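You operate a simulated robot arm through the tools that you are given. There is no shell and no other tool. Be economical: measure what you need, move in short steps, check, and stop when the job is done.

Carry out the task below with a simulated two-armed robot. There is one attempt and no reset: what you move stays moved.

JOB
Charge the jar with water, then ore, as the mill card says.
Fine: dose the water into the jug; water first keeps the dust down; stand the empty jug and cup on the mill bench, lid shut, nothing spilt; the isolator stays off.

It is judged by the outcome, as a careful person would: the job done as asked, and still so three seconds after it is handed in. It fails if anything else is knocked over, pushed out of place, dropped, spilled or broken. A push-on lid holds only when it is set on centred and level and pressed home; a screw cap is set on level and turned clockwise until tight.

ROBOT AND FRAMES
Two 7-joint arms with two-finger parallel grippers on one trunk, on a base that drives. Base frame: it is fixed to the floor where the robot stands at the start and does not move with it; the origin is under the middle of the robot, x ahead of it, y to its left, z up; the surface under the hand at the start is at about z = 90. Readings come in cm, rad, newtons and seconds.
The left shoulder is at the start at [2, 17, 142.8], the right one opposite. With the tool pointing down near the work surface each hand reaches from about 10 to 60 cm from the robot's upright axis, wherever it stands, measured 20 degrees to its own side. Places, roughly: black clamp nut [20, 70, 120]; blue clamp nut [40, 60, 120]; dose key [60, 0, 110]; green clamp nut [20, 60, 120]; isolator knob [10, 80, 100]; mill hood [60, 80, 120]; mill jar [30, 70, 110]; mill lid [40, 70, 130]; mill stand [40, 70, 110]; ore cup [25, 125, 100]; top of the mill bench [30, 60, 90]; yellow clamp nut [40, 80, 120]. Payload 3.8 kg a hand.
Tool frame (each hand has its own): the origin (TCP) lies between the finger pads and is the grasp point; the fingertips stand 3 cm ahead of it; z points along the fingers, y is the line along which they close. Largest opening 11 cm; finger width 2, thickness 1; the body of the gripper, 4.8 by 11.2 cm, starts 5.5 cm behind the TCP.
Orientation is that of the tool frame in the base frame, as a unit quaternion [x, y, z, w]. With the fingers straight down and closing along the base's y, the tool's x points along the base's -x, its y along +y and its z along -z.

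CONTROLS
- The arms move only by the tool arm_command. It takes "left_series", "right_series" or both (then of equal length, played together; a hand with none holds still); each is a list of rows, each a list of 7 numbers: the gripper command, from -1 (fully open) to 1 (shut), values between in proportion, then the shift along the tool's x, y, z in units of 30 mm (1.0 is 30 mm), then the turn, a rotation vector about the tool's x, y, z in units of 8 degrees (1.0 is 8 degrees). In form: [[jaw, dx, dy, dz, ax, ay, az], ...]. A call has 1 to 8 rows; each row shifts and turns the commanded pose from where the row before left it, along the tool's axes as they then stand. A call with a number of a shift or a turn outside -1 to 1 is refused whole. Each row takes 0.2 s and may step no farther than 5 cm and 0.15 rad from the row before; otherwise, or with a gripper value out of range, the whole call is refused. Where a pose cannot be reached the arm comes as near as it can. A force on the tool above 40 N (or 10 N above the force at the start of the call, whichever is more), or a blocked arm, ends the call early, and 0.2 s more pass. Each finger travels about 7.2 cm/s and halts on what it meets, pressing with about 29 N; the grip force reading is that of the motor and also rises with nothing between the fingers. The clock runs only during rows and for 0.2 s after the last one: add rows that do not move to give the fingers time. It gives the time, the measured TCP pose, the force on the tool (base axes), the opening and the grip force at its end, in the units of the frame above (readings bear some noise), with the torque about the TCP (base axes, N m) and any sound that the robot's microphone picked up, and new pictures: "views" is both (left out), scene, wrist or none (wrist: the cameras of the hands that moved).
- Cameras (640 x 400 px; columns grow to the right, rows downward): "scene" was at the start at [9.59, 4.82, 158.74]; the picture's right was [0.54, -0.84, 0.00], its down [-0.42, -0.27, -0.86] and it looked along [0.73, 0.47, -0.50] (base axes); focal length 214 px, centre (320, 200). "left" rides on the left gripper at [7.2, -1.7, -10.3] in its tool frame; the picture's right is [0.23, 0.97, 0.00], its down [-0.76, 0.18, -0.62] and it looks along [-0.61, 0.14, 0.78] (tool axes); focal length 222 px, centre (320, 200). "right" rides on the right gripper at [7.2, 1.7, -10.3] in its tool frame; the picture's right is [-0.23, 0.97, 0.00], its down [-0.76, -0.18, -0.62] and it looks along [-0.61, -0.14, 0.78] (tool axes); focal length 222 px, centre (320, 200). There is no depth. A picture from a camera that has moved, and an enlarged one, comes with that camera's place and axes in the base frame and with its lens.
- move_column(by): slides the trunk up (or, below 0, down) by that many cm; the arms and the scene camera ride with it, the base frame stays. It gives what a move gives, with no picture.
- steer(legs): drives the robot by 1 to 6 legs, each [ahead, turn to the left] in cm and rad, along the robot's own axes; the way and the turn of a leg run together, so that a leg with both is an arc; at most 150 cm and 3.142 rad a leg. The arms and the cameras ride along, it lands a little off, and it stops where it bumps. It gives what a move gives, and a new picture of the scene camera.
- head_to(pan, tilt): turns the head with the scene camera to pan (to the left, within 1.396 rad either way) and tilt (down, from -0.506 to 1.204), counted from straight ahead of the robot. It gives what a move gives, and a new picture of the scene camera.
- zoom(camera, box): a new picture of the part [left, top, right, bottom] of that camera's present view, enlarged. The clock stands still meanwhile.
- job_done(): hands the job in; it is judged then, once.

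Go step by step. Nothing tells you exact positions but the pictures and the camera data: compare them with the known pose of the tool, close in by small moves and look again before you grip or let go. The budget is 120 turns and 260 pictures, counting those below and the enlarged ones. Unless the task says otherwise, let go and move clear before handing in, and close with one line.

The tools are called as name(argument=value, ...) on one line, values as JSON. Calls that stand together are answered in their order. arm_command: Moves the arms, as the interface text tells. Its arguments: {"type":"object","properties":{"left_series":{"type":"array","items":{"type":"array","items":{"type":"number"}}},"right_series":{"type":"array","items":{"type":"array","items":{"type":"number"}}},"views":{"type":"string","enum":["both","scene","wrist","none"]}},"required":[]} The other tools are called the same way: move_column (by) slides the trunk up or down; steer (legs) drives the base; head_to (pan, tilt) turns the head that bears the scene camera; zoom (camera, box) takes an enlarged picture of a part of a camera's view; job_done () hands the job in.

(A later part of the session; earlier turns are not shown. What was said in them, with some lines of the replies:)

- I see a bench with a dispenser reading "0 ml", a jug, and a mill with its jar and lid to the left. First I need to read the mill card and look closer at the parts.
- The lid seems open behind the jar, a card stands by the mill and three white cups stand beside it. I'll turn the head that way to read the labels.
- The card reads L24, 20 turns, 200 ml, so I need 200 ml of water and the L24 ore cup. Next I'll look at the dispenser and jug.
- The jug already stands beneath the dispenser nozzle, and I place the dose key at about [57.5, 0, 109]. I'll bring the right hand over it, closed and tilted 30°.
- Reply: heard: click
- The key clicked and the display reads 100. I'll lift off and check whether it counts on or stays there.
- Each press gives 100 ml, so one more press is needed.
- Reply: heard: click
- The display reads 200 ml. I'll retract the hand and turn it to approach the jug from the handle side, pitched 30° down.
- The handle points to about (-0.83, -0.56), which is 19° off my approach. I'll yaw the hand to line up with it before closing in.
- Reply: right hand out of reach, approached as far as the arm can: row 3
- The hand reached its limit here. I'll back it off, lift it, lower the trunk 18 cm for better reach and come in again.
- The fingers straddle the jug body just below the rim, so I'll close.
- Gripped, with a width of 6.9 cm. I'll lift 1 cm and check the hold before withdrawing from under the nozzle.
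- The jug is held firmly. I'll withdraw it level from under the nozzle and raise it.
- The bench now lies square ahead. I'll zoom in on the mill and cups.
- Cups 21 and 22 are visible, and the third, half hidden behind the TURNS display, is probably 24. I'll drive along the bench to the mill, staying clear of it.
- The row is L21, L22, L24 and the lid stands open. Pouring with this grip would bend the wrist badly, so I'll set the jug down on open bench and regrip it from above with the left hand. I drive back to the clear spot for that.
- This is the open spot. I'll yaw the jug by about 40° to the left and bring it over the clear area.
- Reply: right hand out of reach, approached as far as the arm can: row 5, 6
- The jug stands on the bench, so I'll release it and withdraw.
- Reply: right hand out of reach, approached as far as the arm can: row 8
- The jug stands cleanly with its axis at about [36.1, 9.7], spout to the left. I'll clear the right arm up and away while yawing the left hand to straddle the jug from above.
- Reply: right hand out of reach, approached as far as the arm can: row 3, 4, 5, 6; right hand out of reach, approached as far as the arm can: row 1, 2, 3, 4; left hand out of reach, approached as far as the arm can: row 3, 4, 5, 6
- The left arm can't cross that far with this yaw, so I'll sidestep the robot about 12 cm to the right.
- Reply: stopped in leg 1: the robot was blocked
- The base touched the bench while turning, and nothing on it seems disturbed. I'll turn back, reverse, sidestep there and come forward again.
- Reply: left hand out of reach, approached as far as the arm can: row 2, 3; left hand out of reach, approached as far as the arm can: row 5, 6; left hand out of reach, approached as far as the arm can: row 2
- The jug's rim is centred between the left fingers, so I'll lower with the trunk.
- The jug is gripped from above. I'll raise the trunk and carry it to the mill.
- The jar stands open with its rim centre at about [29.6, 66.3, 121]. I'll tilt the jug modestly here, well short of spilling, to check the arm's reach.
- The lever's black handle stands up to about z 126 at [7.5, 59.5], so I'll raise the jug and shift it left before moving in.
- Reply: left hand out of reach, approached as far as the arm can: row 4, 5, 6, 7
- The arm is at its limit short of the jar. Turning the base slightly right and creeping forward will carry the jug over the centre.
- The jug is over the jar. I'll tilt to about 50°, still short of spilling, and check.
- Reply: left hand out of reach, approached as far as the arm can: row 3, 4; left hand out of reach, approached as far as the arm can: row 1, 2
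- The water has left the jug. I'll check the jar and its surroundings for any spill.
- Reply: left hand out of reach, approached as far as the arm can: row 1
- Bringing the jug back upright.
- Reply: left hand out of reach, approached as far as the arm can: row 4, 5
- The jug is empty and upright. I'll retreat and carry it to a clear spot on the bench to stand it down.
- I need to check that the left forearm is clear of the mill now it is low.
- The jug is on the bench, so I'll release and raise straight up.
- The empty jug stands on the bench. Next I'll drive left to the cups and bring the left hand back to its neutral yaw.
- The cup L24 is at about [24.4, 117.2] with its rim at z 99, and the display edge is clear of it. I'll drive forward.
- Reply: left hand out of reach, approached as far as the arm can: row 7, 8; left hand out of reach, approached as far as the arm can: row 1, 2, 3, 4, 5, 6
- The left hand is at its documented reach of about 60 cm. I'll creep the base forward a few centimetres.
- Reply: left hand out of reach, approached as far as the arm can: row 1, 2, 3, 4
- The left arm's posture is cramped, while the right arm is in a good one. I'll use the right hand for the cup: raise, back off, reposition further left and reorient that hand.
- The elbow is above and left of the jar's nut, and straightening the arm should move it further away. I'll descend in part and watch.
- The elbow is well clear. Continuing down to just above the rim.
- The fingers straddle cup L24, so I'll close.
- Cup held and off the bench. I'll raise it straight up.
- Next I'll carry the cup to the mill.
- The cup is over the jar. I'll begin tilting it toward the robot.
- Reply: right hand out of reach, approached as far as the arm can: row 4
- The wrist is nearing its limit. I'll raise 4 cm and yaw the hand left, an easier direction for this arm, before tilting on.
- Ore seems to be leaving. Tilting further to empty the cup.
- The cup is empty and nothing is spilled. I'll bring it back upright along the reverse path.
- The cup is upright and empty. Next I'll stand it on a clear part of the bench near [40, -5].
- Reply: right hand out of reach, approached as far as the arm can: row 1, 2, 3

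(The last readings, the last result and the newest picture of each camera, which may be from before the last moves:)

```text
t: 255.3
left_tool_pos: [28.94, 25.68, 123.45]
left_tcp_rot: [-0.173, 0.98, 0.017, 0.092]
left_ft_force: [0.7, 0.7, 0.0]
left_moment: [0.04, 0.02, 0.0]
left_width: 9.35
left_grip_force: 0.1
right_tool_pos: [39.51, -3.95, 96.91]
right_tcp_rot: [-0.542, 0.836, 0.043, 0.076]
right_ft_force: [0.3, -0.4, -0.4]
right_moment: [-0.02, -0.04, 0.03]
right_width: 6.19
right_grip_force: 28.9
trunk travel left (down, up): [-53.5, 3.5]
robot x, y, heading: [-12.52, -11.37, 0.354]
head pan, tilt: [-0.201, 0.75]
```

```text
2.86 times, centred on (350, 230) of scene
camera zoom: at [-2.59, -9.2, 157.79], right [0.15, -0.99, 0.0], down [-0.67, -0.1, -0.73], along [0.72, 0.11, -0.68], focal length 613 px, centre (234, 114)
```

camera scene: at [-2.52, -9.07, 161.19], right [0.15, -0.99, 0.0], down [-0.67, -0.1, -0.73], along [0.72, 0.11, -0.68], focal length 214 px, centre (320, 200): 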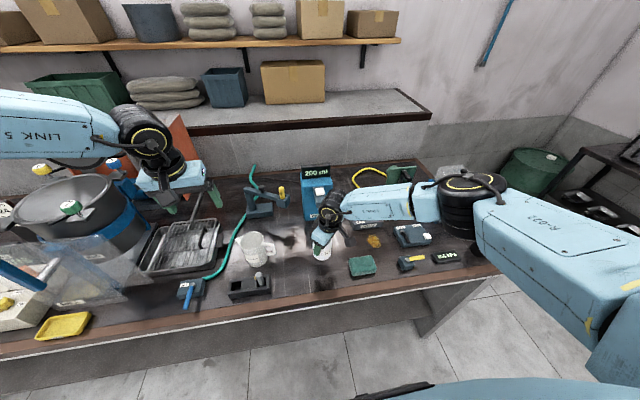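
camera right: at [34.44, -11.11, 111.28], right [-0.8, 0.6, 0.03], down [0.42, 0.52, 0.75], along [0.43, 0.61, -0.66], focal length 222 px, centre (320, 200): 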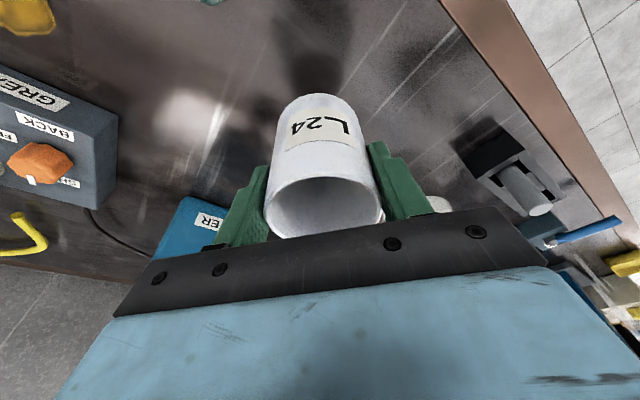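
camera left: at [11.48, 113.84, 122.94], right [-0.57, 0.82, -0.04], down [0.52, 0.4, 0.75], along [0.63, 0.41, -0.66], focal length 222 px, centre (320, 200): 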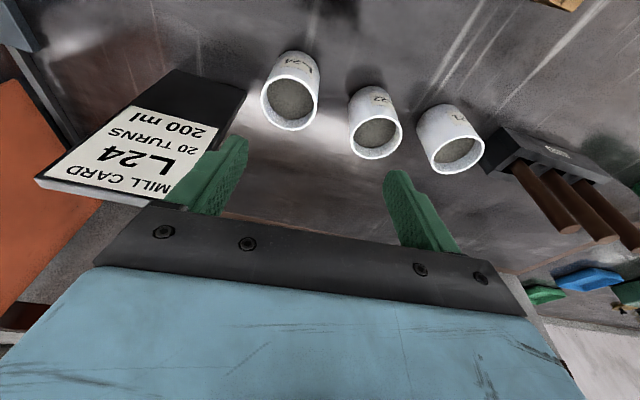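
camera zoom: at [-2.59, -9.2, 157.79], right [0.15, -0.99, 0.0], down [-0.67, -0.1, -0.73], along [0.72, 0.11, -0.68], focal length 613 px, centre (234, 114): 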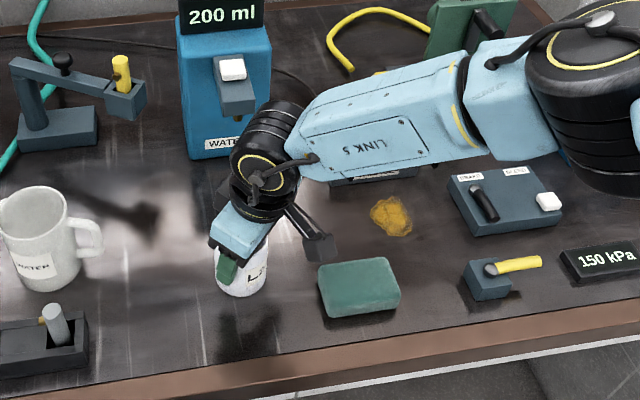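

move_column(by=-0.35)

arm_command(right_series=[[0.4, 0, 0, 0, 0, 0, 0], [-0.3, 0, 0, 0, 0, 0, 0], [-0.7, 0, 0, 0, 0, 0, 0], [-0.7, 0, 0, 0, 0, 0, 0]], views="wrist")

```text
t: 255.8
left_tool_pos: [28.84, 25.64, 123.16]
left_tcp_rot: [-0.173, 0.98, 0.017, 0.092]
left_ft_force: [0.6, -0.2, 0.2]
left_moment: [0.0, 0.02, 0.0]
left_width: 9.35
left_grip_force: 0.0
right_tool_pos: [39.59, -3.92, 96.86]
right_tcp_rot: [-0.541, 0.836, 0.044, 0.078]
right_ft_force: [-1.3, -4.2, 21.3]
right_moment: [-0.18, 0.61, 0.07]
right_width: 6.22
right_grip_force: 28.8
trunk travel left (down, up): [-53.2, 3.8]
robot x, y, heading: [-12.53, -10.87, 0.354]
head pan, tilt: [-0.201, 0.75]
```

```text
t: 256.8
left_tool_pos: [29.08, 25.73, 123.01]
left_tcp_rot: [-0.173, 0.981, 0.017, 0.092]
left_ft_force: [-0.1, 0.4, 0.3]
left_moment: [0.02, 0.01, 0.0]
left_width: 9.35
left_grip_force: 0.0
right_tool_pos: [39.6, -3.95, 96.63]
right_tcp_rot: [-0.542, 0.836, 0.043, 0.075]
right_ft_force: [-0.1, 0.3, -0.9]
right_moment: [-0.01, -0.01, 0.0]
right_width: 9.32
right_grip_force: 0.0
trunk travel left (down, up): [-53.2, 3.8]
robot x, y, heading: [-12.42, -11.17, 0.352]
head pan, tilt: [-0.201, 0.75]
camera right: at [34.3, -11.23, 105.48], right [-0.8, 0.6, 0.03], down [0.42, 0.52, 0.75], along [0.43, 0.61, -0.66], focal length 222 px, centre (320, 200)
```

right: 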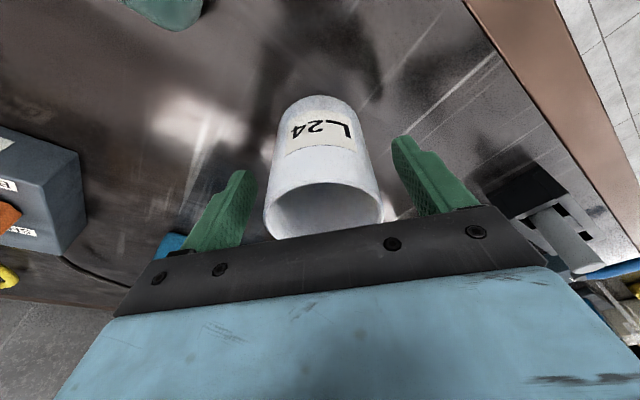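

Cup released and standing. I'll withdraw upward.

move_column(by=3.7)

arm_command(right_series=[[-0.7, 0, 0, -0.98, 0, 0, 0], [-0.7, 0, 0, -0.98, 0, 0, 0], [-0.7, 0, 0, -0.98, 0, 0, 0], [-0.7, 0, 0, -0.98, 0, 0, 0], [-0.7, 0, 0, -0.98, 0, 0, 0], [-0.7, 0, 0, -0.98, 0, 0, 0], [-0.7, 0, 0, -0.98, 0, 0, 0], [0, 0, 0, -0.98, 0, 0, 0]], views="none")

arm_command(right_series=[[1, 0, 0, -0.98, 0, 0, 0], [1, 0, 0, -0.98, 0, 0, 0], [1, 0, 0, -0.98, 0, 0, 0], [1, 0, 0, -0.98, 0, 0, 0], [1, 0, 0, -0.98, 0, 0, 0]], views="scene")

```text
t: 257.6
left_tool_pos: [28.96, 25.73, 126.83]
left_tcp_rot: [-0.172, 0.981, 0.017, 0.092]
left_ft_force: [-0.7, -0.2, 0.8]
left_moment: [-0.02, -0.02, 0.04]
left_width: 9.37
left_grip_force: 0.0
right_tool_pos: [39.56, -3.93, 100.32]
right_tcp_rot: [-0.542, 0.836, 0.043, 0.076]
right_ft_force: [-0.3, -0.3, 0.1]
right_moment: [0.01, 0.0, 0.0]
right_width: 9.34
right_grip_force: 0.2
trunk travel left (down, up): [-56.9, 0.1]
robot x, y, heading: [-12.86, -11.24, 0.35]
head pan, tilt: [-0.201, 0.75]
```

```text
t: 259.4
left_tool_pos: [29.01, 25.72, 126.67]
left_tcp_rot: [-0.173, 0.98, 0.017, 0.093]
left_ft_force: [-0.4, 0.0, 0.9]
left_moment: [0.03, -0.02, -0.01]
left_width: 9.36
left_grip_force: 0.0
right_tool_pos: [37.76, -7.53, 123.51]
right_tcp_rot: [-0.543, 0.835, 0.043, 0.076]
right_ft_force: [-1.6, 0.5, -0.7]
right_moment: [0.0, -0.01, -0.01]
right_width: 5.48
right_grip_force: 0.1
trunk travel left (down, up): [-56.9, 0.1]
robot x, y, heading: [-12.77, -11.15, 0.351]
head pan, tilt: [-0.201, 0.75]
```

```text
t: 260.6
left_tool_pos: [29.0, 25.59, 126.83]
left_tcp_rot: [-0.173, 0.981, 0.017, 0.092]
left_ft_force: [-0.1, -0.2, 0.2]
left_moment: [0.01, -0.03, -0.03]
left_width: 9.38
left_grip_force: 0.0
right_tool_pos: [36.64, -9.69, 138.07]
right_tcp_rot: [-0.542, 0.836, 0.044, 0.076]
right_ft_force: [0.2, -1.0, -0.2]
right_moment: [0.01, 0.03, -0.01]
right_width: 0.0
right_grip_force: 29.4
trunk travel left (down, up): [-56.9, 0.1]
robot x, y, heading: [-12.41, -11.14, 0.349]
head pan, tilt: [-0.201, 0.75]
camera scene: at [-2.59, -9.19, 161.14], right [0.15, -0.99, 0.0], down [-0.67, -0.1, -0.73], along [0.72, 0.11, -0.68], focal length 214 px, centre (320, 200)
```

scene: 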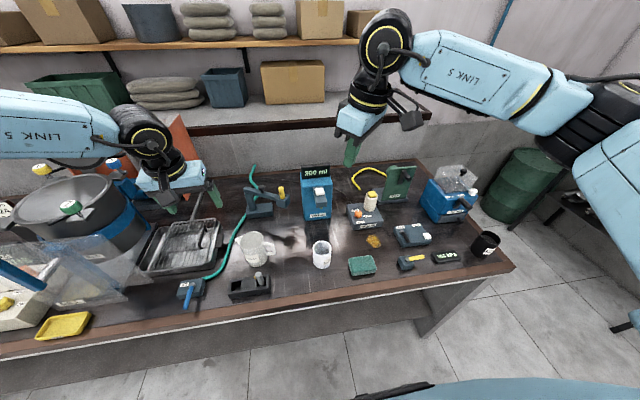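

The cup stands clear and the jug is in place. Now for the lid: its top edge is at about [46, 72, 140], leaning back roughly 15°. I'll put the closed right hand in a hooking pose and drive to the mill.

arm_command(right_series=[[1, -0.1, 0, -0.66, 0.15, 0, 0.86], [1, -0.1, 0, -0.66, 0.15, 0, 0.86], [1, -0.1, 0, -0.66, 0.15, 0, 0.86], [1, -0.1, 0, -0.66, 0.15, 0, 0.86], [1, -0.1, 0, -0.66, 0.15, 0, 0.86], [1, -0.1, 0, -0.66, 0.15, 0, 0.86], [1, 0, 0, 0, 0, -0.65, 0], [1, 0, 0, 0, 0, -0.6, 0]], views="none")

steer(legs=[[-12, 0.02], [0, 1.571], [69, 0], [0, -1.571], [23, 0]])

```text
t: 262.4
left_tool_pos: [28.93, 25.65, 126.79]
left_tcp_rot: [-0.173, 0.98, 0.017, 0.092]
left_ft_force: [-0.5, -0.6, -0.1]
left_moment: [0.03, -0.03, 0.02]
left_width: 9.36
left_grip_force: 0.1
right_tool_pos: [36.23, -9.99, 149.97]
right_tcp_rot: [-0.204, 0.963, 0.033, 0.174]
right_ft_force: [0.3, 0.2, 0.6]
right_moment: [0.03, -0.03, -0.02]
right_width: 0.0
right_grip_force: 28.4
trunk travel left (down, up): [-56.9, 0.1]
robot x, y, heading: [-12.63, -11.19, 0.359]
head pan, tilt: [-0.201, 0.75]
```

```text
t: 276.0
left_tool_pos: [13.66, 95.67, 126.75]
left_tcp_rot: [-0.185, 0.978, 0.018, 0.093]
left_ft_force: [-0.6, 0.2, -1.0]
left_moment: [-0.01, 0.04, -0.05]
left_width: 9.34
left_grip_force: 0.1
right_tool_pos: [21.69, 60.14, 149.97]
right_tcp_rot: [-0.216, 0.96, 0.036, 0.173]
right_ft_force: [-0.6, -0.5, 0.3]
right_moment: [0.01, 0.02, 0.0]
right_width: 0.0
right_grip_force: 28.7
trunk travel left (down, up): [-56.9, 0.1]
robot x, y, heading: [-27.11, 57.79, 0.38]
head pan, tilt: [-0.201, 0.75]
camera scene: at [-17.15, 60.07, 161.15], right [0.17, -0.98, 0.0], down [-0.67, -0.12, -0.73], along [0.72, 0.13, -0.68], focal length 214 px, centre (320, 200)
```

scene: 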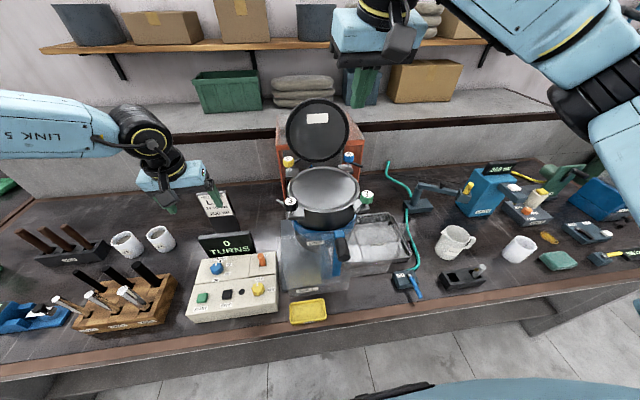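

zoom(camera="scene", box=[260, 80, 400, 240])

zoom(camera="right", box=[0, 0, 640, 400])

```text
2.50 times, centred on (330, 160) of scene
camera zoom: at [-17.15, 60.07, 161.15], right [0.17, -0.98, 0.0], down [-0.67, -0.12, -0.73], along [0.72, 0.13, -0.68], focal length 536 px, centre (295, 300)
```

zoom: 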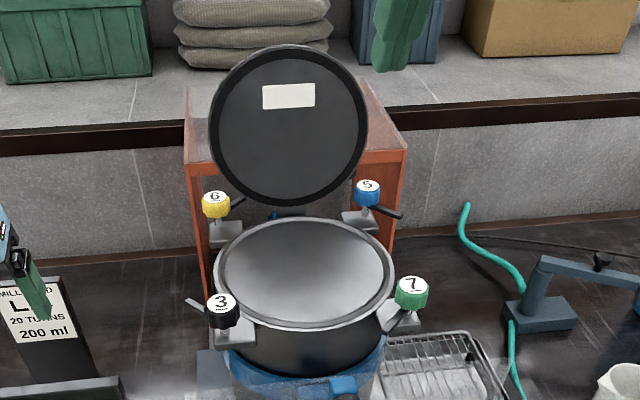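

```text
1.00 times, centred on (320, 200) of right (not enlarged: the box is as wide or as high as the picture)
camera zoom: at [11.49, 57.39, 157.15], right [-0.22, 0.97, 0.07], down [0.52, 0.06, 0.85], along [0.82, 0.23, -0.52], focal length 222 px, centre (320, 200)
```

zoom: 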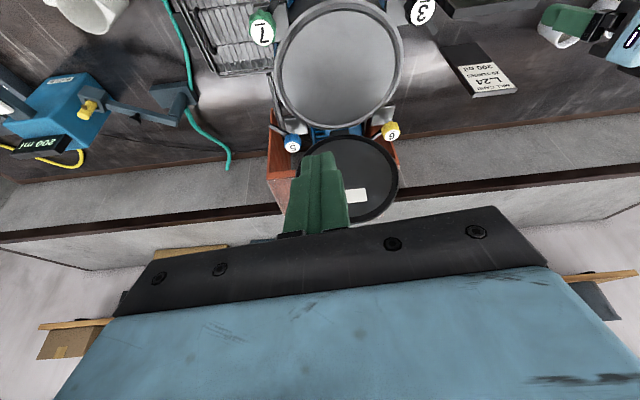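

The lid stands nearly vertical, with its top edge at about n=66 cm into the bench, z 142. I'll move in and extend the closed fingers over and behind it.

steer(legs=[[12.5, 0]])

arm_command(right_series=[[1, -0.86, 0.15, 0.31, 0, 0, 0], [1, -0.86, 0.15, 0.31, 0, 0, 0], [1, -0.86, 0.15, 0.31, 0, 0, 0], [1, -0.86, 0.15, 0.31, 0, 0, 0], [1, -0.86, 0.15, 0.31, 0, 0, 0], [1, -0.86, 0.15, 0.31, 0, 0, 0]], views="both")

```text
t: 277.3
left_tool_pos: [24.94, 100.27, 126.75]
left_tcp_rot: [-0.184, 0.978, 0.017, 0.092]
left_ft_force: [-0.2, 0.6, 0.4]
left_moment: [-0.03, -0.01, 0.01]
left_width: 9.35
left_grip_force: 0.1
right_tool_pos: [33.2, 64.59, 150.0]
right_tcp_rot: [-0.216, 0.96, 0.036, 0.174]
right_ft_force: [0.1, -1.0, -0.6]
right_moment: [0.0, -0.04, 0.0]
right_width: 0.02
right_grip_force: 29.3
trunk travel left (down, up): [-56.9, 0.1]
robot x, y, heading: [-15.39, 62.58, 0.374]
head pan, tilt: [-0.201, 0.75]
camera scene: at [-5.73, 64.59, 161.16], right [0.17, -0.98, 0.0], down [-0.67, -0.12, -0.73], along [0.72, 0.13, -0.68], focal length 214 px, centre (320, 200)
```

scene: 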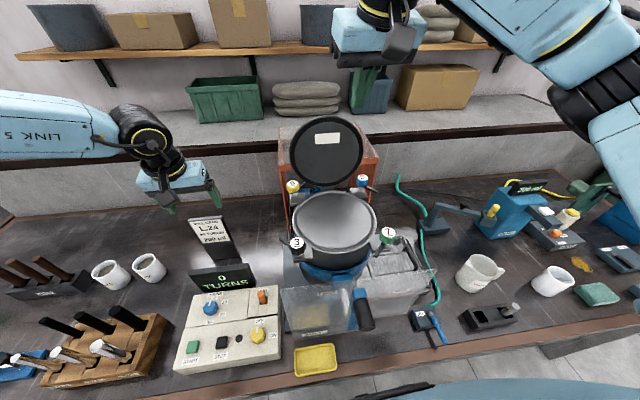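

```text
t: 278.7
left_tool_pos: [25.07, 100.41, 126.67]
left_tcp_rot: [-0.184, 0.979, 0.017, 0.091]
left_ft_force: [0.1, 0.6, 0.8]
left_moment: [0.02, 0.0, 0.0]
left_width: 9.37
left_grip_force: 0.0
right_tool_pos: [46.99, 74.39, 150.07]
right_tcp_rot: [-0.217, 0.96, 0.036, 0.173]
right_ft_force: [-0.5, 0.2, 0.9]
right_moment: [0.0, -0.01, -0.02]
right_width: 0.0
right_grip_force: 29.2
trunk travel left (down, up): [-56.9, 0.1]
robot x, y, heading: [-15.56, 62.42, 0.371]
head pan, tilt: [-0.201, 0.75]
camera scene: at [-5.62, 64.78, 161.14], right [0.17, -0.98, 0.0], down [-0.67, -0.12, -0.73], along [0.72, 0.13, -0.68], focal length 214 px, centre (320, 200)
camera right: at [36.75, 71.57, 157.29], right [-0.23, 0.97, 0.07], down [0.52, 0.06, 0.85], along [0.82, 0.23, -0.52], focal length 222 px, centre (320, 200)
```

scene: 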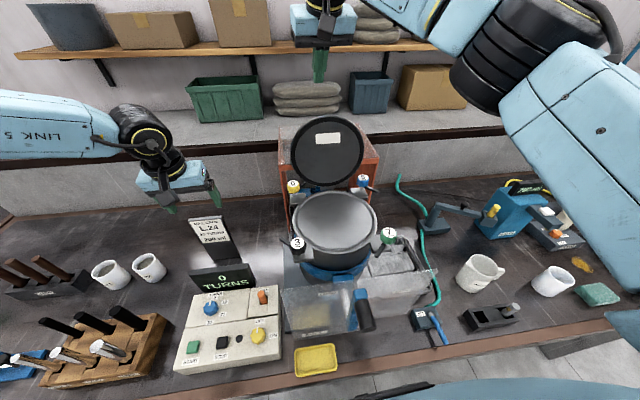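
right: 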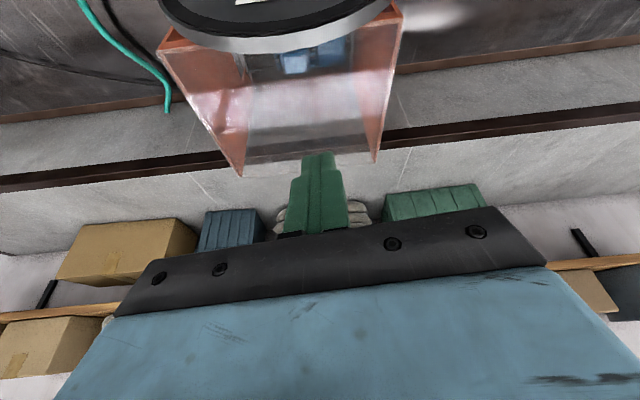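

The fingers are over and behind the lid's top edge. I'll lower the tips behind it.

arm_command(right_series=[[1, 0.277, 0, 0.76, 0, 0, 0], [1, 0.277, 0, 0.76, 0, 0, 0], [1, 0.277, 0, 0.76, 0, 0, 0], [1, 0.277, 0, 0.76, 0, 0, 0]], views="wrist")

zoom(camera="scene", box=[240, 60, 420, 280])

```text
t: 279.7
left_tool_pos: [25.15, 100.36, 126.73]
left_tcp_rot: [-0.184, 0.979, 0.017, 0.092]
left_ft_force: [-0.3, -0.7, 0.2]
left_moment: [-0.02, 0.01, 0.01]
left_width: 9.34
left_grip_force: 0.1
right_tool_pos: [47.14, 74.24, 140.36]
right_tcp_rot: [-0.216, 0.96, 0.036, 0.174]
right_ft_force: [0.3, -0.4, 0.4]
right_moment: [0.01, 0.0, 0.0]
right_width: 0.01
right_grip_force: 28.7
trunk travel left (down, up): [-56.9, 0.1]
robot x, y, heading: [-15.63, 62.22, 0.377]
head pan, tilt: [-0.201, 0.75]
camera right: at [36.97, 71.48, 147.5], right [-0.22, 0.97, 0.07], down [0.52, 0.06, 0.85], along [0.82, 0.23, -0.52], focal length 222 px, centre (320, 200)
```

right: 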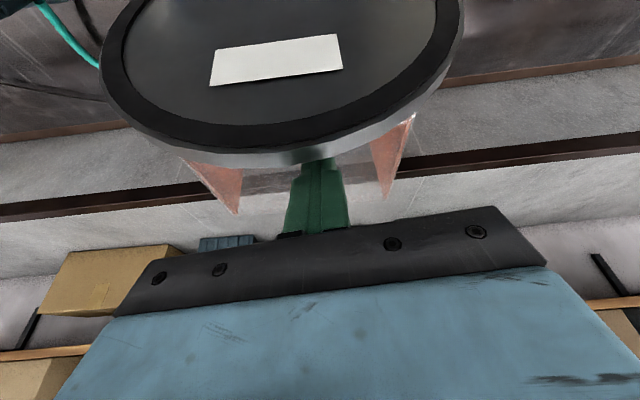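

```text
1.82 times, centred on (330, 170) of scene
camera zoom: at [-5.56, 64.64, 161.14], right [0.17, -0.98, 0.0], down [-0.67, -0.12, -0.73], along [0.72, 0.13, -0.68], focal length 390 px, centre (302, 254)
```

zoom: 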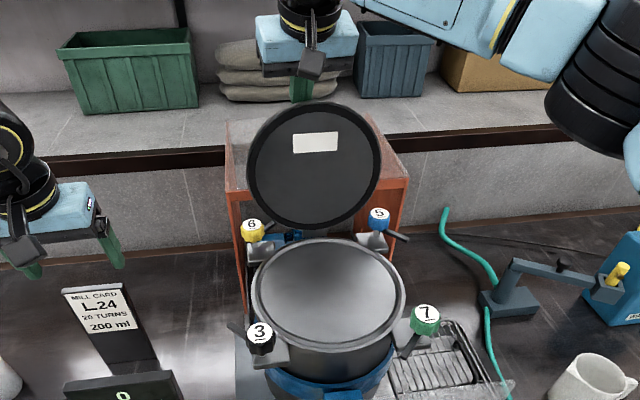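

arm_command(right_series=[[1, 0.5, 0, -0.18, 0, 0, 0], [1, 0.5, 0, -0.18, 0, 0, 0], [1, 0.5, 0, -0.18, 0, 0, 0], [1, 0.5, 0, -0.18, 0, 0, 0]], views="wrist")

zoom(camera="scene", box=[240, 60, 420, 280])

```text
t: 280.7
left_tool_pos: [25.03, 100.28, 126.75]
left_tcp_rot: [-0.184, 0.978, 0.017, 0.091]
left_ft_force: [-0.7, -0.1, 0.9]
left_moment: [-0.01, 0.0, 0.01]
left_width: 9.36
left_grip_force: 0.0
right_tool_pos: [41.27, 71.52, 140.44]
right_tcp_rot: [-0.216, 0.96, 0.036, 0.174]
right_ft_force: [0.9, 0.1, 1.9]
right_moment: [0.01, 0.05, -0.03]
right_width: 0.0
right_grip_force: 28.9
trunk travel left (down, up): [-56.9, 0.1]
robot x, y, heading: [-15.86, 62.15, 0.375]
head pan, tilt: [-0.201, 0.75]
camera right: at [31.06, 68.73, 147.54], right [-0.22, 0.97, 0.07], down [0.52, 0.06, 0.85], along [0.82, 0.23, -0.52], focal length 222 px, centre (320, 200)
```

right: 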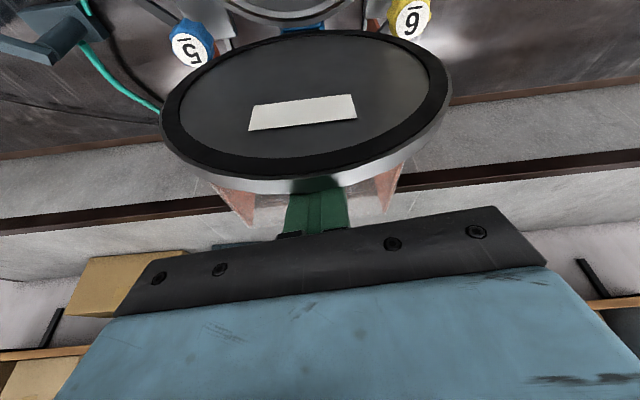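

```text
1.82 times, centred on (330, 170) of scene
camera zoom: at [-5.63, 64.61, 161.14], right [0.17, -0.98, 0.0], down [-0.67, -0.12, -0.73], along [0.72, 0.13, -0.68], focal length 390 px, centre (302, 254)
```

zoom: 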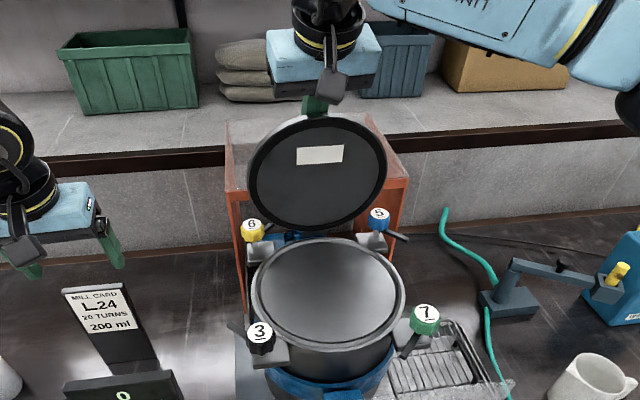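

arm_command(right_series=[[1, 0.6, 0, -0.22, 0, 0, 0], [1, 0.6, 0, -0.22, 0, 0, 0], [1, 0.62, 0, -0.15, 0, 0, 0], [1, 0.62, 0, -0.1, 0, 0, 0], [1, 0.62, 0, -0.05, 0, 0, 0]], views="wrist")

zoom(camera="scene", box=[240, 60, 420, 280])

```text
t: 281.9
left_tool_pos: [25.05, 100.31, 126.75]
left_tcp_rot: [-0.183, 0.978, 0.019, 0.093]
left_ft_force: [0.7, -0.3, 0.4]
left_moment: [0.01, 0.02, 0.01]
left_width: 9.34
left_grip_force: 0.0
right_tool_pos: [32.67, 67.47, 139.29]
right_tcp_rot: [-0.217, 0.96, 0.036, 0.173]
right_ft_force: [-0.3, -1.4, -0.1]
right_moment: [-0.03, -0.02, -0.03]
right_width: 0.0
right_grip_force: 29.3
trunk travel left (down, up): [-56.9, 0.1]
robot x, y, heading: [-16.05, 62.59, 0.371]
head pan, tilt: [-0.201, 0.75]
camera right: at [22.52, 64.61, 146.36], right [-0.22, 0.97, 0.07], down [0.52, 0.06, 0.85], along [0.82, 0.23, -0.52], focal length 222 px, centre (320, 200)
```

right: 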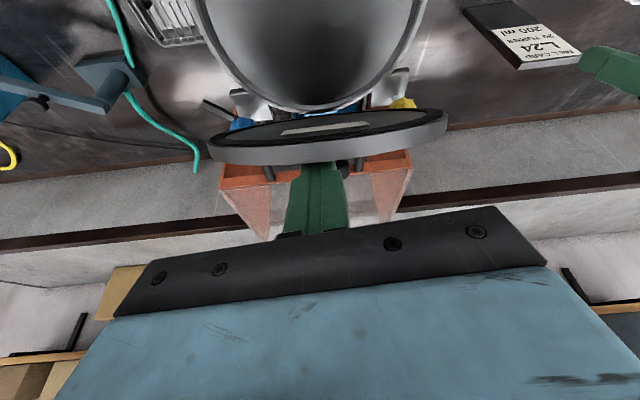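

```text
1.82 times, centred on (330, 170) of scene
camera zoom: at [-5.64, 64.6, 161.15], right [0.17, -0.98, 0.0], down [-0.67, -0.12, -0.73], along [0.72, 0.13, -0.68], focal length 390 px, centre (302, 254)
```

zoom: 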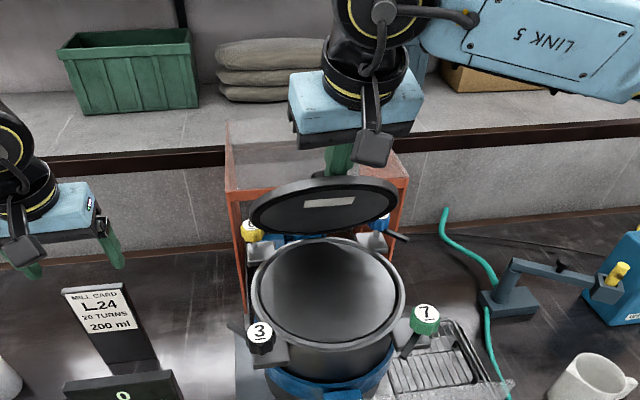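

The lid is swinging over the jar, whose deep interior is now visible. I'll follow it round and down.

arm_command(right_series=[[1, 0.65, 0, 0.475, 0, 0, 0], [1, 0.65, 0, 0.475, 0, 0, 0], [1, 0.65, 0, 0.475, 0, 0, 0], [1, 0.23, 0, 0.63, 0, 0, 0], [1, 0.23, 0, 0.63, 0, 0, 0]], views="wrist")

zoom(camera="scene", box=[240, 60, 420, 280])

```text
t: 282.6
left_tool_pos: [24.64, 100.0, 127.05]
left_tcp_rot: [-0.184, 0.978, 0.019, 0.094]
left_ft_force: [-0.2, -0.1, -0.1]
left_moment: [0.02, 0.01, 0.01]
left_width: 9.36
left_grip_force: 0.1
right_tool_pos: [28.57, 65.86, 134.51]
right_tcp_rot: [-0.222, 0.959, 0.039, 0.173]
right_ft_force: [-24.3, -7.9, 17.2]
right_moment: [-0.46, 0.55, 0.13]
right_width: 0.0
right_grip_force: 28.8
trunk travel left (down, up): [-56.9, 0.1]
robot x, y, heading: [-15.94, 62.69, 0.377]
head pan, tilt: [-0.201, 0.75]
stopped in row 3 (right hand): the force on the tool passed its limit at 46 N (the readings are from after the stop); the commanded pose is now the measured one
camera right: at [18.53, 62.9, 141.65], right [-0.24, 0.97, 0.08], down [0.52, 0.06, 0.85], along [0.82, 0.24, -0.52], focal length 222 px, centre (320, 200)
```

right: 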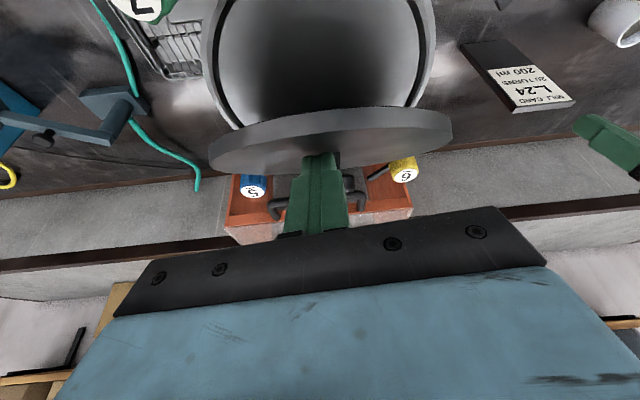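

```text
1.82 times, centred on (330, 170) of scene
camera zoom: at [-6.22, 64.36, 161.19], right [0.17, -0.98, 0.0], down [-0.67, -0.12, -0.73], along [0.72, 0.13, -0.68], focal length 390 px, centre (302, 254)
```

zoom: 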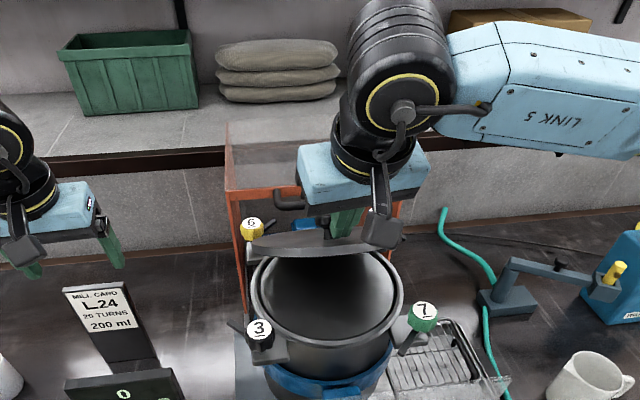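

The tip caught on the lid's hinge arms. I'll ease outward and follow the arc at a larger radius.

arm_command(right_series=[[1, 0.42, 0, -0.61, 0, 0, 0], [1, 0.3, 0, 0.25, 0, 0, 0], [1, 0.25, 0, 0.29, 0, 0, 0], [1, 0.36, 0, 0.36, 0, 0, 0], [1, 0.36, 0, 0.36, 0, 0, 0]], views="wrist")

zoom(camera="scene", box=[240, 60, 420, 280])

```text
t: 283.8
left_tool_pos: [25.11, 100.19, 126.68]
left_tcp_rot: [-0.184, 0.978, 0.018, 0.091]
left_ft_force: [-0.5, -0.5, 0.7]
left_moment: [-0.01, 0.01, -0.03]
left_width: 9.34
left_grip_force: 0.0
right_tool_pos: [25.71, 64.28, 130.56]
right_tcp_rot: [-0.22, 0.96, 0.038, 0.172]
right_ft_force: [0.4, -0.2, 0.0]
right_moment: [-0.04, 0.0, -0.03]
right_width: 0.0
right_grip_force: 28.7
trunk travel left (down, up): [-56.9, 0.1]
robot x, y, heading: [-15.73, 62.45, 0.375]
head pan, tilt: [-0.201, 0.75]
camera right: at [15.55, 61.37, 137.71], right [-0.23, 0.97, 0.08], down [0.53, 0.06, 0.85], along [0.82, 0.24, -0.52], focal length 222 px, centre (320, 200)
```

right: 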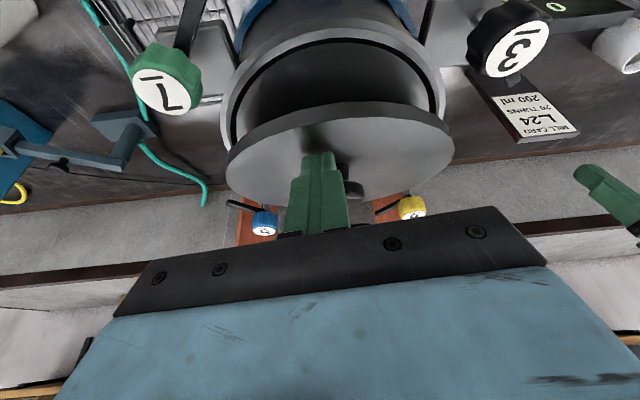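

```text
1.82 times, centred on (330, 170) of scene
camera zoom: at [-5.67, 64.61, 161.14], right [0.17, -0.98, 0.0], down [-0.67, -0.12, -0.73], along [0.72, 0.13, -0.68], focal length 390 px, centre (302, 254)
```

zoom: 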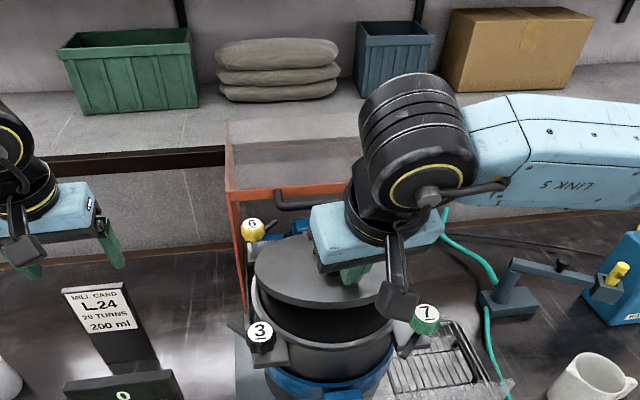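

arm_command(right_series=[[1, 0.18, 0, 0.38, 0, 0, 0], [1, 0.18, 0, 0.38, 0, 0, 0], [1, 0.18, 0, 0.38, 0, 0, 0]], views="wrist")

zoom(camera="scene", box=[240, 60, 420, 280])

```text
t: 284.6
left_tool_pos: [25.11, 100.26, 126.69]
left_tcp_rot: [-0.184, 0.978, 0.019, 0.092]
left_ft_force: [-0.6, -0.5, -0.1]
left_moment: [0.0, -0.02, 0.02]
left_width: 9.35
left_grip_force: 0.0
right_tool_pos: [25.33, 64.13, 126.91]
right_tcp_rot: [-0.22, 0.96, 0.037, 0.172]
right_ft_force: [0.5, -0.1, 0.6]
right_moment: [0.01, 0.01, 0.0]
right_width: 0.01
right_grip_force: 29.1
trunk travel left (down, up): [-56.9, 0.1]
robot x, y, heading: [-15.87, 62.5, 0.376]
head pan, tilt: [-0.201, 0.75]
camera right: at [15.24, 61.22, 133.98], right [-0.23, 0.97, 0.08], down [0.52, 0.06, 0.85], along [0.82, 0.24, -0.52], focal length 222 px, centre (320, 200)
```

right: 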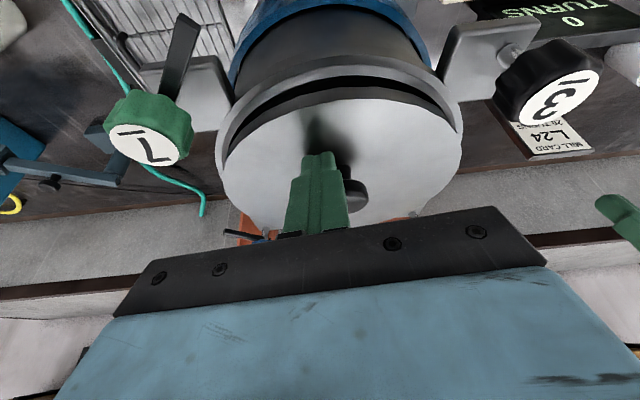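

```text
1.82 times, centred on (330, 170) of scene
camera zoom: at [-5.67, 64.61, 161.14], right [0.17, -0.98, 0.0], down [-0.67, -0.12, -0.73], along [0.72, 0.13, -0.68], focal length 390 px, centre (302, 254)
```

zoom: 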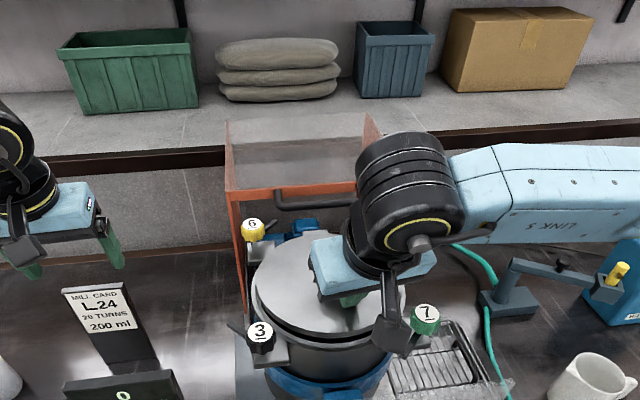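

arm_command(right_series=[[1, 0.11, 0, 0.3, 0, 0, 0], [1, 0.11, 0, 0.3, 0, 0, 0], [1, 0.11, 0, 0.3, 0, 0, 0], [1, 0.11, 0, 0.3, 0, 0, 0]], views="wrist")

zoom(camera="scene", box=[240, 100, 400, 280])

```text
t: 285.3
left_tool_pos: [24.81, 99.98, 126.88]
left_tcp_rot: [-0.184, 0.978, 0.018, 0.093]
left_ft_force: [-0.9, -0.3, -0.4]
left_moment: [-0.02, 0.03, 0.02]
left_width: 9.35
left_grip_force: 0.1
right_tool_pos: [25.16, 64.11, 125.73]
right_tcp_rot: [-0.221, 0.957, 0.043, 0.181]
right_ft_force: [-15.8, -11.1, 22.3]
right_moment: [-0.26, 0.27, 0.04]
right_width: 0.0
right_grip_force: 29.1
trunk travel left (down, up): [-56.9, 0.1]
robot x, y, heading: [-15.82, 62.48, 0.372]
head pan, tilt: [-0.201, 0.75]
stopped in row 3 (right hand): the force on the tool passed its limit at 49 N (the readings are from after the stop); the commanded pose is now the measured one
camera right: at [15.0, 61.06, 132.69], right [-0.24, 0.97, 0.09], down [0.51, 0.05, 0.86], along [0.83, 0.25, -0.51], focal length 222 px, centre (320, 200)
```

right: 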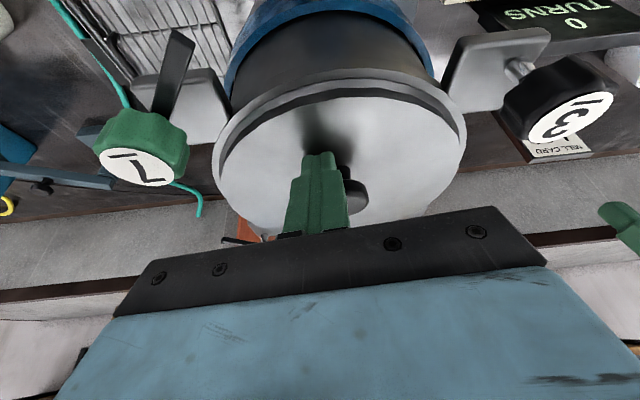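

```text
2.22 times, centred on (320, 190) of scene
camera zoom: at [-5.99, 64.4, 161.18], right [0.17, -0.98, 0.0], down [-0.67, -0.12, -0.73], along [0.72, 0.13, -0.68], focal length 477 px, centre (320, 222)
```

zoom: 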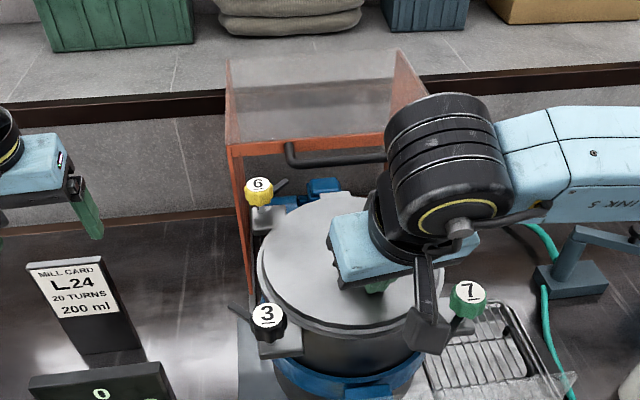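

The lid is down on the jar. I'll lift slightly, look, and press again to confirm it is home.

arm_command(right_series=[[1, -0.25, 0, -0.7, 0, 0, 0], [1, -0.25, 0, -0.7, 0, 0, 0]], views="wrist")

zoom(camera="right", box=[180, 40, 500, 240])

```text
t: 285.9
left_tool_pos: [24.98, 100.23, 126.82]
left_tcp_rot: [-0.183, 0.979, 0.018, 0.092]
left_ft_force: [0.2, 0.1, 0.8]
left_moment: [-0.02, 0.0, 0.0]
left_width: 9.35
left_grip_force: 0.0
right_tool_pos: [25.49, 64.14, 129.97]
right_tcp_rot: [-0.22, 0.958, 0.042, 0.18]
right_ft_force: [-0.3, -0.1, 0.7]
right_moment: [-0.03, -0.02, 0.0]
right_width: 0.02
right_grip_force: 29.1
trunk travel left (down, up): [-56.9, 0.1]
robot x, y, heading: [-15.89, 62.52, 0.378]
head pan, tilt: [-0.201, 0.75]
camera right: at [15.29, 61.19, 136.94], right [-0.23, 0.97, 0.08], down [0.51, 0.05, 0.86], along [0.83, 0.24, -0.51], focal length 222 px, centre (320, 200)
```

right: 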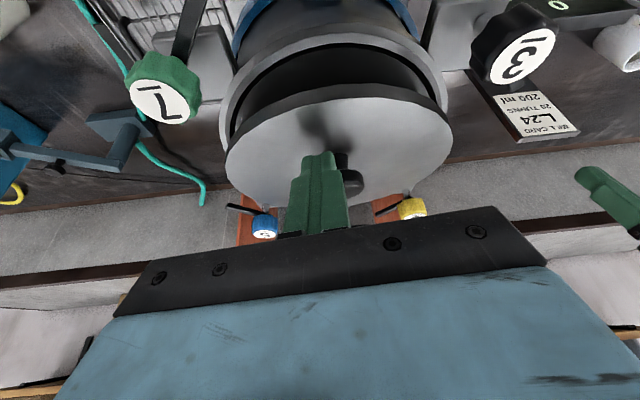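

```text
2.00 times, centred on (340, 140) of right
camera zoom: at [15.29, 61.19, 136.94], right [-0.23, 0.97, 0.08], down [0.51, 0.05, 0.86], along [0.83, 0.24, -0.51], focal length 444 px, centre (280, 320)
```

zoom: 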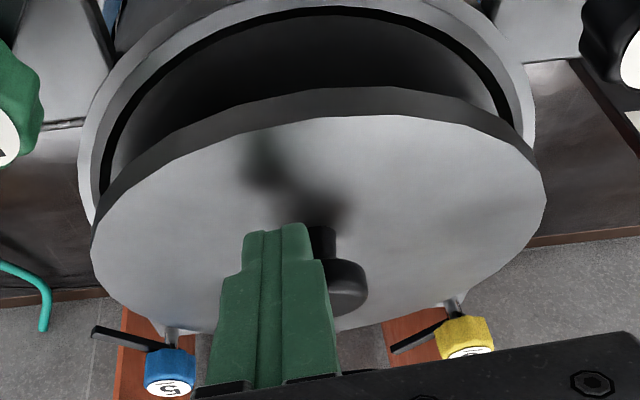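

The lid rose with the finger, which is probably caught under its knob. I'll slide outward clear of the knob first, then press down again.

arm_command(right_series=[[1, 0.4, 0, -0.14, 0, 0, 0], [1, 0.4, 0, -0.14, 0, 0, 0], [1, 0.114, 0, 0.313, 0, 0, 0], [1, 0.114, 0, 0.313, 0, 0, 0], [1, 0.114, 0, 0.313, 0, 0, 0], [1, 0.114, 0, 0.313, 0, 0, 0], [1, 0.114, 0, 0.313, 0, 0, 0]], views="wrist")

```text
t: 287.5
left_tool_pos: [24.85, 100.1, 126.79]
left_tcp_rot: [-0.183, 0.979, 0.017, 0.093]
left_ft_force: [-0.1, -0.6, -0.5]
left_moment: [0.0, 0.02, -0.03]
left_width: 9.35
left_grip_force: 0.0
right_tool_pos: [23.44, 63.25, 125.7]
right_tcp_rot: [-0.22, 0.956, 0.047, 0.19]
right_ft_force: [-9.5, -7.3, 23.0]
right_moment: [-0.26, 0.37, -0.13]
right_width: 0.01
right_grip_force: 29.3
trunk travel left (down, up): [-56.9, 0.1]
robot x, y, heading: [-15.37, 62.35, 0.378]
head pan, tilt: [-0.201, 0.75]
stopped in row 7 (right hand): the force on the tool passed its limit at 43 N (the readings are from after the stop); the commanded pose is now the measured one
camera right: at [13.07, 60.15, 132.46], right [-0.24, 0.97, 0.09], down [0.5, 0.04, 0.87], along [0.83, 0.25, -0.49], focal length 222 px, centre (320, 200)
```

right: 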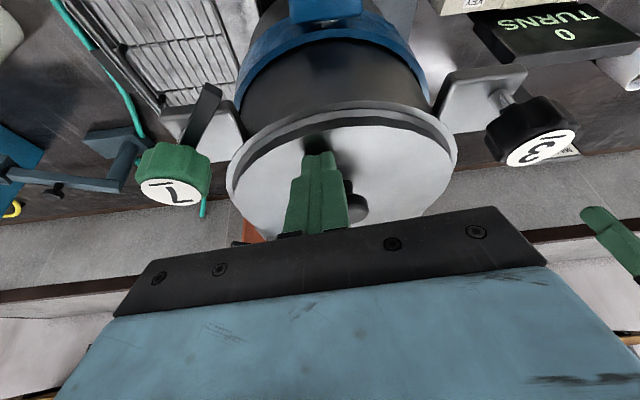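

arm_command(right_series=[[1, 0.6, 0, -0.35, 0, 0, 0], [1, 0.8, 0, -0.45, 0, 0, 0], [1, -0.34, 0, -0.94, 0, 0, 0]], views="wrist")

zoom(camera="scene", box=[240, 100, 400, 280])

```text
t: 288.3
left_tool_pos: [25.09, 100.29, 126.7]
left_tcp_rot: [-0.184, 0.978, 0.017, 0.092]
left_ft_force: [1.1, -0.3, 0.1]
left_moment: [0.0, 0.0, 0.04]
left_width: 9.34
left_grip_force: 0.0
right_tool_pos: [19.44, 61.36, 128.96]
right_tcp_rot: [-0.22, 0.957, 0.044, 0.187]
right_ft_force: [0.4, -0.2, -0.9]
right_moment: [-0.03, 0.02, 0.02]
right_width: 0.0
right_grip_force: 29.8
right hand out of reach, approached as far as the arm can: row 3
trunk travel left (down, up): [-56.9, 0.1]
robot x, y, heading: [-15.99, 62.58, 0.375]
head pan, tilt: [-0.201, 0.75]
camera right: at [9.18, 58.42, 135.86], right [-0.23, 0.97, 0.09], down [0.5, 0.04, 0.86], along [0.83, 0.25, -0.5], focal length 222 px, centre (320, 200)
```

right: 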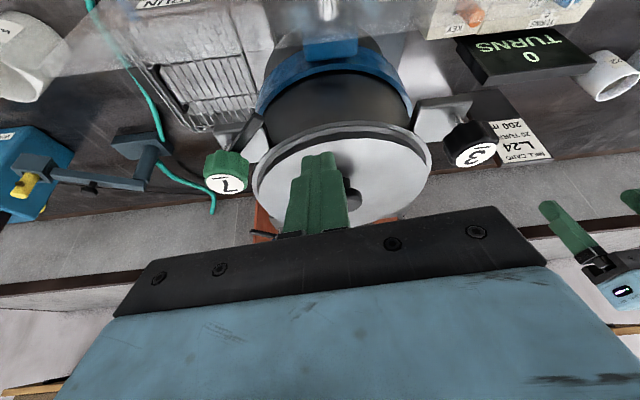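

```text
2.22 times, centred on (320, 190) of scene
camera zoom: at [-5.58, 64.71, 161.13], right [0.17, -0.98, 0.0], down [-0.67, -0.12, -0.73], along [0.72, 0.13, -0.68], focal length 477 px, centre (320, 222)
```

zoom: 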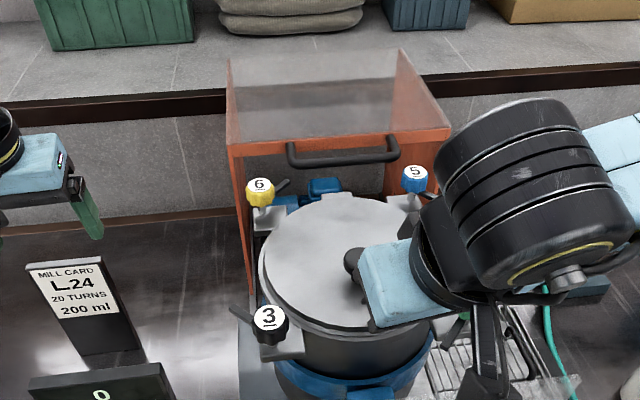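

The lid now stays shut and level. I'll lift the hand up and clear, then back off.

arm_command(right_series=[[1, -0.7, 0, -0.8, 0, 0, 0], [1, -0.7, 0, -0.8, 0, 0, 0], [1, -0.7, 0, -0.8, 0, 0, 0], [1, -0.7, 0, -0.8, 0, 0, 0], [1, -0.7, 0, -0.8, 0, 0, 0]], views="none")

zoom(camera="scene", box=[240, 120, 400, 290])

```text
t: 289.5
left_tool_pos: [25.07, 100.19, 126.76]
left_tcp_rot: [-0.183, 0.979, 0.018, 0.092]
left_ft_force: [0.1, -0.9, 0.3]
left_moment: [0.03, 0.01, 0.0]
left_width: 9.35
left_grip_force: 0.1
right_tool_pos: [24.15, 63.59, 144.31]
right_tcp_rot: [-0.219, 0.956, 0.045, 0.188]
right_ft_force: [0.2, -1.1, -0.2]
right_moment: [0.02, -0.01, -0.01]
right_width: 0.01
right_grip_force: 28.7
trunk travel left (down, up): [-56.9, 0.1]
robot x, y, heading: [-15.55, 62.41, 0.375]
head pan, tilt: [-0.201, 0.75]
```

```text
2.35 times, centred on (320, 205) of scene
camera zoom: at [-5.7, 64.62, 161.14], right [0.17, -0.98, 0.0], down [-0.67, -0.12, -0.73], along [0.72, 0.13, -0.68], focal length 505 px, centre (320, 188)
```

zoom: 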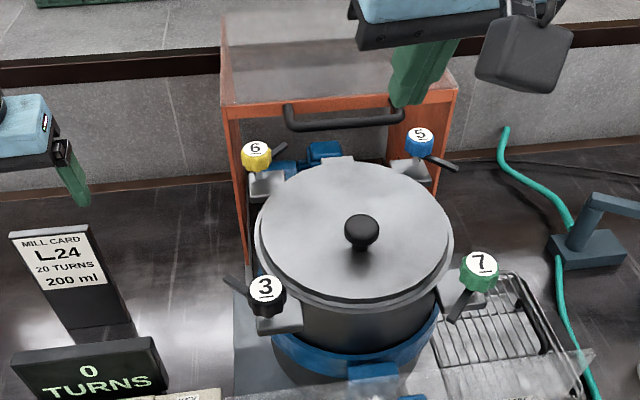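

The lid is shut and sits level on the jar. I'll back off and make a final check of the whole bench.

steer(legs=[[-30, 0]])

zoom(camera="scene", box=[180, 80, 560, 320])

```text
t: 291.6
left_tool_pos: [-2.82, 89.22, 126.7]
left_tcp_rot: [-0.184, 0.978, 0.017, 0.091]
left_ft_force: [-0.3, -0.8, 0.1]
left_moment: [0.02, 0.0, -0.05]
left_width: 9.34
left_grip_force: 0.0
right_tool_pos: [-3.55, 52.76, 144.18]
right_tcp_rot: [-0.221, 0.956, 0.046, 0.187]
right_ft_force: [0.0, -0.3, 0.2]
right_moment: [0.01, 0.02, 0.0]
right_width: 0.0
right_grip_force: 29.2
trunk travel left (down, up): [-56.9, 0.1]
robot x, y, heading: [-43.38, 51.48, 0.38]
head pan, tilt: [-0.201, 0.75]
camera scene: at [-33.38, 53.67, 161.14], right [0.18, -0.98, 0.0], down [-0.67, -0.12, -0.73], along [0.72, 0.13, -0.68], focal length 214 px, centre (320, 200)
```

scene: 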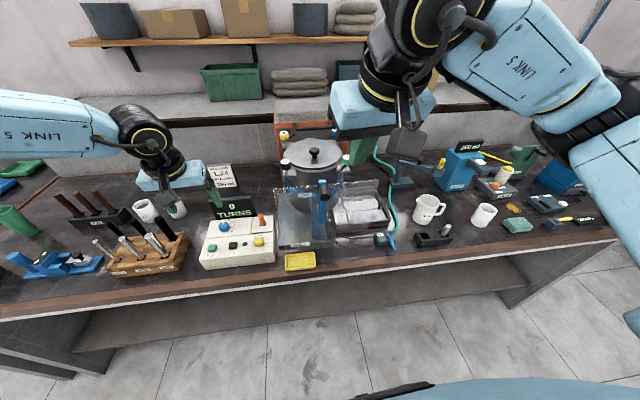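

```text
1.67 times, centred on (370, 200) of scene
camera zoom: at [-33.38, 53.67, 161.14], right [0.18, -0.98, 0.0], down [-0.67, -0.12, -0.73], along [0.72, 0.13, -0.68], focal length 358 px, centre (237, 200)
```

zoom: 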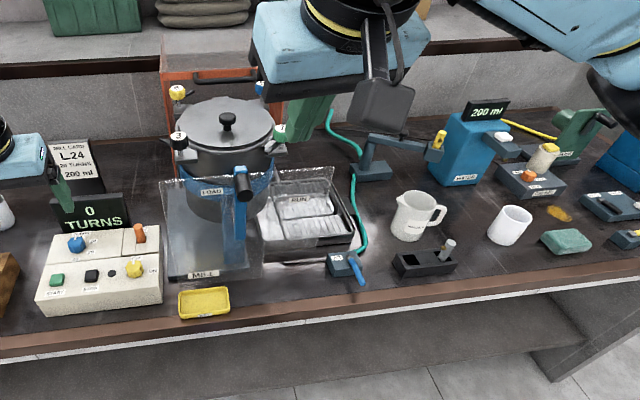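

The lid is shut, the jug and cup stand empty on the bench, the isolator is off, and I see nothing spilt or displaced. I'm handing in.

job_done()

```text
The job is handed in.
```

I charged the jar with 200 ml of water, then the L24 ore. The lid is shut, the empty jug and cup stand on the mill bench, and the isolator is still off; I saw nothing spilt.
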